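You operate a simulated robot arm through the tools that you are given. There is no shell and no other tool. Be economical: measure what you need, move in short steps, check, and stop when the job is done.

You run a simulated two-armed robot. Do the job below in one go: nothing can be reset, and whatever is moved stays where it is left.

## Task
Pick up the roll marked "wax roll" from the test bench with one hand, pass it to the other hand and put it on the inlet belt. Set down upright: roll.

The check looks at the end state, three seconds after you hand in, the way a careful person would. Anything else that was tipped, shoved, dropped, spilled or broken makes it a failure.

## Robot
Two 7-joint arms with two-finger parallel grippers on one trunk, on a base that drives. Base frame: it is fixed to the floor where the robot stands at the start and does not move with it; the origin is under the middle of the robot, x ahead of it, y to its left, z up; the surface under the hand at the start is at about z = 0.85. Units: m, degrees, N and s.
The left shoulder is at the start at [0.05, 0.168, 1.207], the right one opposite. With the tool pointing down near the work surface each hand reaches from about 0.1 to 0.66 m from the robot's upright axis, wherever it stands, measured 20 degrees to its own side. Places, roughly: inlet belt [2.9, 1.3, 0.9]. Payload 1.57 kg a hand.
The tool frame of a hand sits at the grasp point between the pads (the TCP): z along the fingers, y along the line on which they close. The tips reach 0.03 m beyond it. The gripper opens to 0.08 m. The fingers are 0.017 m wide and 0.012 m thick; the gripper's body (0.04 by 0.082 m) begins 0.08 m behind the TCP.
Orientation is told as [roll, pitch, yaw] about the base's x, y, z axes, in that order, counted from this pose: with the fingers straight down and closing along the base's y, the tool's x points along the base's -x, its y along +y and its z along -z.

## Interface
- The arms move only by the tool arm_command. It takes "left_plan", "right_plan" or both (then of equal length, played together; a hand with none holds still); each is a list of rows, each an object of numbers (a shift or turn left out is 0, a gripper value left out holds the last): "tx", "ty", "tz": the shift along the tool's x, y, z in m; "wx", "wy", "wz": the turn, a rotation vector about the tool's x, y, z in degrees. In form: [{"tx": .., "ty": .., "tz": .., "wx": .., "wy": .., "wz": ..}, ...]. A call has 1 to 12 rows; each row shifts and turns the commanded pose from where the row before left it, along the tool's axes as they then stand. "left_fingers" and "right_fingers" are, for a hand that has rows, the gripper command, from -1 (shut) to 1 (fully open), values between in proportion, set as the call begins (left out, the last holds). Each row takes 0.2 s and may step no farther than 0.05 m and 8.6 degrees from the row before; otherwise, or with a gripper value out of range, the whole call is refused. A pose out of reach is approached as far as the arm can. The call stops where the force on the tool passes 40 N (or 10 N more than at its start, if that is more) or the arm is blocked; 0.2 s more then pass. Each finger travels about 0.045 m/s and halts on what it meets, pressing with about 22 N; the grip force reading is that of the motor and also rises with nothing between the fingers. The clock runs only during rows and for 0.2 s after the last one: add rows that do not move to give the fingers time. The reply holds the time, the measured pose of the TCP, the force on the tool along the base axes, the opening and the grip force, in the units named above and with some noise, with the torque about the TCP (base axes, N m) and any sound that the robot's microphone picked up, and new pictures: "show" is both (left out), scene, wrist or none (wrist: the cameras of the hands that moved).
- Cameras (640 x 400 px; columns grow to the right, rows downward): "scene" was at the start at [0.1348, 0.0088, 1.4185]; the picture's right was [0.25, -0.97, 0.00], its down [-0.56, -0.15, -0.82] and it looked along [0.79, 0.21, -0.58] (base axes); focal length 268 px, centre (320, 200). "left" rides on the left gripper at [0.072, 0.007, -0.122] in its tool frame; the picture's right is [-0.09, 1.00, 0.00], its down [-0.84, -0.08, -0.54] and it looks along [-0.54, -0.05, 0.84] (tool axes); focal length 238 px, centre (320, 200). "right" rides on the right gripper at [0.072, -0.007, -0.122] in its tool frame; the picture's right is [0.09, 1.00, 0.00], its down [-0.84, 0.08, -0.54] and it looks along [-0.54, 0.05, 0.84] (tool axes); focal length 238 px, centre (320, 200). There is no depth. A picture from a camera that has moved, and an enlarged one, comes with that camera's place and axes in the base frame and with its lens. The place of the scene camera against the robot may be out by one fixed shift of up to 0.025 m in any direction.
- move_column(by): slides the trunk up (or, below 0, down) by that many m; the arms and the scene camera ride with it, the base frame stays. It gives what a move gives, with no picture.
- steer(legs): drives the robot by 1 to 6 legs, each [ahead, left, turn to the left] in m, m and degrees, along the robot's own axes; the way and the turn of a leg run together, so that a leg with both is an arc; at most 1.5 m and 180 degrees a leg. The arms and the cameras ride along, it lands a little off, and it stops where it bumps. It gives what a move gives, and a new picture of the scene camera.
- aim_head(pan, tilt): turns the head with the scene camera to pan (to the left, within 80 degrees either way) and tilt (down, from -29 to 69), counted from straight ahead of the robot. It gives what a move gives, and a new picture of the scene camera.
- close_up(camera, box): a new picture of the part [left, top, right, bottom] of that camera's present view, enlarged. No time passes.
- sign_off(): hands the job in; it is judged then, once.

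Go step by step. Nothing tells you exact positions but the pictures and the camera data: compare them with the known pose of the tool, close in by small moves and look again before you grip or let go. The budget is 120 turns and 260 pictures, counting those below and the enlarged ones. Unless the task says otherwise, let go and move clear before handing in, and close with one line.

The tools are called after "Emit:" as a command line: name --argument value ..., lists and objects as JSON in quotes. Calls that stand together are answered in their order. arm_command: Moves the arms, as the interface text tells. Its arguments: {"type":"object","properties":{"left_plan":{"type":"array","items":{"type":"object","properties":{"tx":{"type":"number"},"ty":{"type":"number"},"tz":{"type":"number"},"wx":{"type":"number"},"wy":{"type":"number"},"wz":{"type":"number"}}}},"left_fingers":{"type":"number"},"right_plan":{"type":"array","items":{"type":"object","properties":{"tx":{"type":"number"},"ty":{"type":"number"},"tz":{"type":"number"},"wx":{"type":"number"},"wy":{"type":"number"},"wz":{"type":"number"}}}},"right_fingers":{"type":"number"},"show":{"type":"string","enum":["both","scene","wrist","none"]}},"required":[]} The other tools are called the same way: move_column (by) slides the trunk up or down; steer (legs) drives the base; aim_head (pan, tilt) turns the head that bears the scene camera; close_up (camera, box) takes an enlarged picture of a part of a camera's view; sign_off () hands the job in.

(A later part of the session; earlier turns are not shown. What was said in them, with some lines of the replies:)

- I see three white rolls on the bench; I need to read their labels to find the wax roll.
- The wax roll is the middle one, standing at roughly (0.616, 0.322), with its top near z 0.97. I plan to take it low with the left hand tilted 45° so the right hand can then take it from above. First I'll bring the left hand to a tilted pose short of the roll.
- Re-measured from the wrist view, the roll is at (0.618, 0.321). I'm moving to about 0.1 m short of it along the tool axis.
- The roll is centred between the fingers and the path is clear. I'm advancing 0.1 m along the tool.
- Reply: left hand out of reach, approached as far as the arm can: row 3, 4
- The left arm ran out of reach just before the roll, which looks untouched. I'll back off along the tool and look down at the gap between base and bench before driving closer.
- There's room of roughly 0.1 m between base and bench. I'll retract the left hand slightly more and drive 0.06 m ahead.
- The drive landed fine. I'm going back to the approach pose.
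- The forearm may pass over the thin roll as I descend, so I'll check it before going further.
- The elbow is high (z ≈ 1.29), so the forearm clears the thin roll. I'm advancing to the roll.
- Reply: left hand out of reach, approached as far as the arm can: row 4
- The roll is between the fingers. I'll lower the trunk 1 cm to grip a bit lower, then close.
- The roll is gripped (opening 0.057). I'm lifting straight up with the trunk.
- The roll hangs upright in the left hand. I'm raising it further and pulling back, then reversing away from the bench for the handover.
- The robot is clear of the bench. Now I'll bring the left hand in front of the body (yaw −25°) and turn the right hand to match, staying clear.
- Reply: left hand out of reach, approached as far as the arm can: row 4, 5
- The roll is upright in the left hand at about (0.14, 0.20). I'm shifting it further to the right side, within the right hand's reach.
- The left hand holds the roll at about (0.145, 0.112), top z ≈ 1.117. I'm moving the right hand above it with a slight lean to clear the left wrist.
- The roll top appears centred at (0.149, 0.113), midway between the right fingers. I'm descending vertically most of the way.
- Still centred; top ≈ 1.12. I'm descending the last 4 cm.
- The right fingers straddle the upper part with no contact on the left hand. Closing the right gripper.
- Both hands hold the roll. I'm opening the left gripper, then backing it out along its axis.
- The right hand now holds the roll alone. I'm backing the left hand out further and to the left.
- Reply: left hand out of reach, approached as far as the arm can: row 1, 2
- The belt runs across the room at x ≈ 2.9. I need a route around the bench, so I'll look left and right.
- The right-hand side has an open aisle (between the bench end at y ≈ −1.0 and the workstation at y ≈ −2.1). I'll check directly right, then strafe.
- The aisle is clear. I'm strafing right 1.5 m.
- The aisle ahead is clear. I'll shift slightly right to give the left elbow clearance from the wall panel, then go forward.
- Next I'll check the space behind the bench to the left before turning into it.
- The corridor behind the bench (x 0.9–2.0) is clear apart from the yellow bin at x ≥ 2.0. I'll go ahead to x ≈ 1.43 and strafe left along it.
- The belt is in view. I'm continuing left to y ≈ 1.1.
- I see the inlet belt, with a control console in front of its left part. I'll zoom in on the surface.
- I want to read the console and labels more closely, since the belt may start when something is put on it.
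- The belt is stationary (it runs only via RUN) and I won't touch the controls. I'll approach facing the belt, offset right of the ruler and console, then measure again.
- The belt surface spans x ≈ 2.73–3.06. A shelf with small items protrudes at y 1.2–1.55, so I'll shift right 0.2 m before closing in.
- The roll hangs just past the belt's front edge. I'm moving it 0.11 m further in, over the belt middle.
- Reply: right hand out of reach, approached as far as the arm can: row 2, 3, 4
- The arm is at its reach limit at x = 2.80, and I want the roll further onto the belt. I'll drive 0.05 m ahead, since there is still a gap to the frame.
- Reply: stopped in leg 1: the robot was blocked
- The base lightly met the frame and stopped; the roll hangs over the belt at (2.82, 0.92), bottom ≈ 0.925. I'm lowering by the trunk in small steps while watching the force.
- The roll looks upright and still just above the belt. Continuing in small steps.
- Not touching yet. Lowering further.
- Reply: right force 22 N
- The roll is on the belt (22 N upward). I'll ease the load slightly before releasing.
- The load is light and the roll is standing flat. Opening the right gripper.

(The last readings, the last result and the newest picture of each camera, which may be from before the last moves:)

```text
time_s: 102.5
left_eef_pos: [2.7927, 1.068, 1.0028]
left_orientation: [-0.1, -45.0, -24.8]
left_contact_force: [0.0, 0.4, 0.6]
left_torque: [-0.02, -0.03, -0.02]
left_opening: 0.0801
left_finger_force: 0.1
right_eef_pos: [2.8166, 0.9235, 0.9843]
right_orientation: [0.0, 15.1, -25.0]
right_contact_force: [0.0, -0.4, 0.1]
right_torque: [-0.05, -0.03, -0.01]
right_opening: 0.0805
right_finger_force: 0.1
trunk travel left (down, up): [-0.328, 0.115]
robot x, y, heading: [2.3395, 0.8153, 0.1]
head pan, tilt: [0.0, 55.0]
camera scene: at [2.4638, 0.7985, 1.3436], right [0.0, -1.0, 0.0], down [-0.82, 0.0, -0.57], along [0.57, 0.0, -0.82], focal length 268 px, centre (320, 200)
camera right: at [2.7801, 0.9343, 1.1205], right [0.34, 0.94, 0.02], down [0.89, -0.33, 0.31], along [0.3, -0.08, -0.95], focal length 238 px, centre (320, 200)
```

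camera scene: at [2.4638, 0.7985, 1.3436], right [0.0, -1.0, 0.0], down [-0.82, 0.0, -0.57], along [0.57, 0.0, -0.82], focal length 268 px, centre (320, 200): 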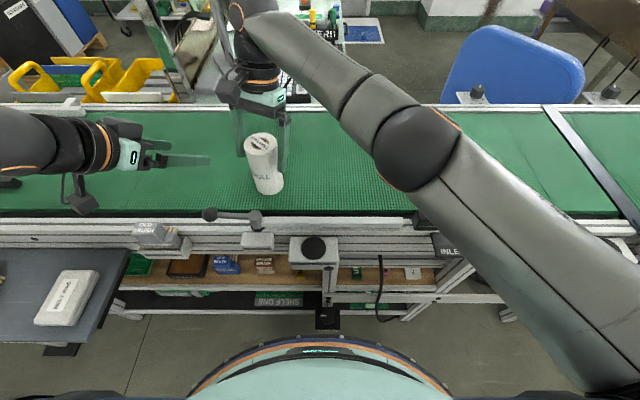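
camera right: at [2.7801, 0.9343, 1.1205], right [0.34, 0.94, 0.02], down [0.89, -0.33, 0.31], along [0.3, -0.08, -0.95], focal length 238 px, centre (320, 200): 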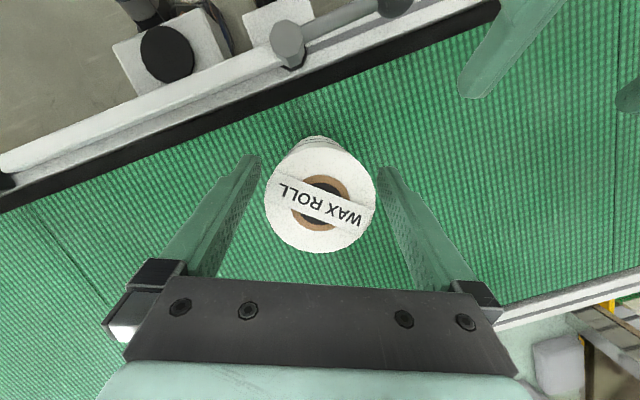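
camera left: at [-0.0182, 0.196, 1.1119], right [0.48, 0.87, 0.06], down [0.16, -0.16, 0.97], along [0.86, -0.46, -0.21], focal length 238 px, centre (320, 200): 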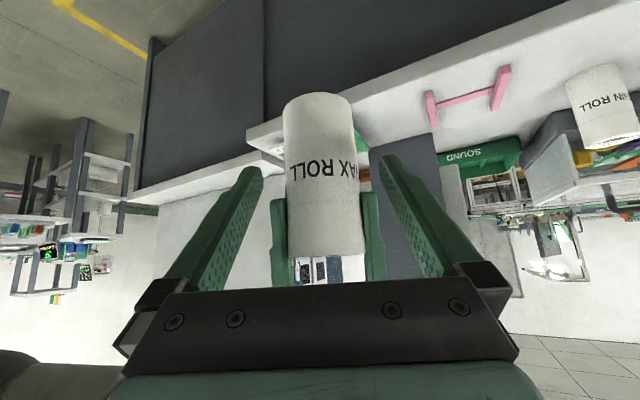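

The roll stands free between the open fingers. I'm raising the trunk straight up to clear it.

Emit:
move_column --by 0.113

Emit:
steer --legs '[[-0.15, 0, 0]]'

```text
time_s: 104.0
left_eef_pos: [2.794, 1.0664, 1.1158]
left_orientation: [-0.1, -45.0, -24.8]
left_contact_force: [0.2, -0.3, 0.5]
left_torque: [0.01, 0.03, 0.01]
left_opening: 0.0801
left_finger_force: 0.0
right_eef_pos: [2.8168, 0.9243, 1.097]
right_orientation: [0.0, 15.1, -25.1]
right_contact_force: [-0.3, -0.7, -0.2]
right_torque: [0.0, -0.01, 0.02]
right_opening: 0.0801
right_finger_force: 0.0
trunk travel left (down, up): [-0.441, 0.002]
robot x, y, heading: [2.3436, 0.8063, 0.3]
head pan, tilt: [0.0, 55.0]
```

```text
time_s: 105.3
left_eef_pos: [2.6418, 1.0663, 1.1164]
left_orientation: [-0.1, -44.9, -24.9]
left_contact_force: [-0.5, -1.0, -0.3]
left_torque: [-0.01, -0.02, 0.01]
left_opening: 0.0802
left_finger_force: 0.1
right_eef_pos: [2.6649, 0.9231, 1.0972]
right_orientation: [0.0, 15.0, -25.1]
right_contact_force: [-1.0, -0.1, 0.4]
right_torque: [-0.01, -0.05, 0.0]
right_opening: 0.0801
right_finger_force: 0.0
trunk travel left (down, up): [-0.441, 0.002]
robot x, y, heading: [2.1929, 0.8106, 0.1]
head pan, tilt: [0.0, 55.0]
camera scene: at [2.3123, 0.798, 1.4567], right [0.0, -1.0, 0.0], down [-0.82, 0.0, -0.57], along [0.57, 0.0, -0.82], focal length 268 px, centre (320, 200)
```

scene: 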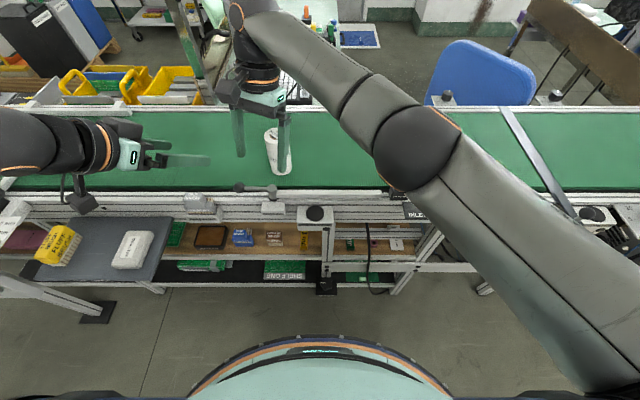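

Emit:
close_up --camera "scene" --box '[220, 100, 340, 200]'

Emit:
close_up --camera "left" --box '[0, 0, 640, 400]'

```text
4.00 times, centred on (280, 150) of scene
camera zoom: at [2.3123, 0.798, 1.4567], right [0.0, -1.0, 0.0], down [-0.82, 0.0, -0.57], along [0.57, 0.0, -0.82], focal length 1070 px, centre (480, 400)
```

zoom: 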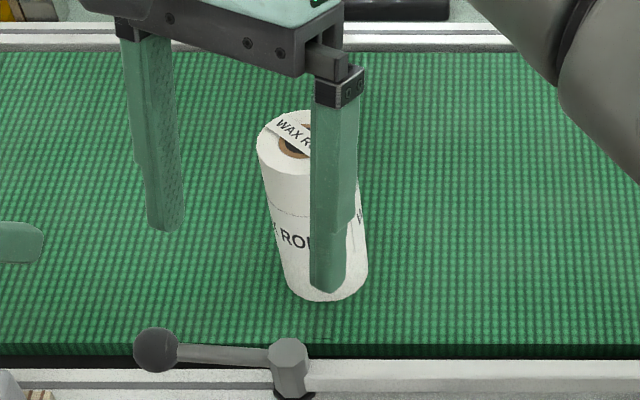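

```text
1.00 times, centred on (320, 200) of left (not enlarged: the box is as wide or as high as the picture)
camera zoom: at [2.5215, 1.1299, 1.1508], right [0.48, 0.88, 0.06], down [0.16, -0.16, 0.98], along [0.86, -0.46, -0.21], focal length 238 px, centre (320, 200)
```

zoom: 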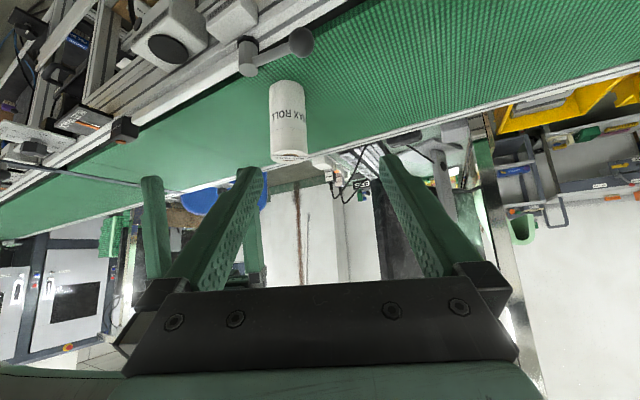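

The wax roll stands upright on the inlet belt, both hands are clear of it, and nothing I can see around it has been disturbed. I'm handing in.

Emit:
sign_off

```text
The job is handed in.
```

The wax roll was picked up with the left hand, passed to the right hand and set down upright on the inlet belt. I moved both hands clear before handing in. The base touched the belt frame lightly on the final approach and stopped; I saw nothing disturbed by it.
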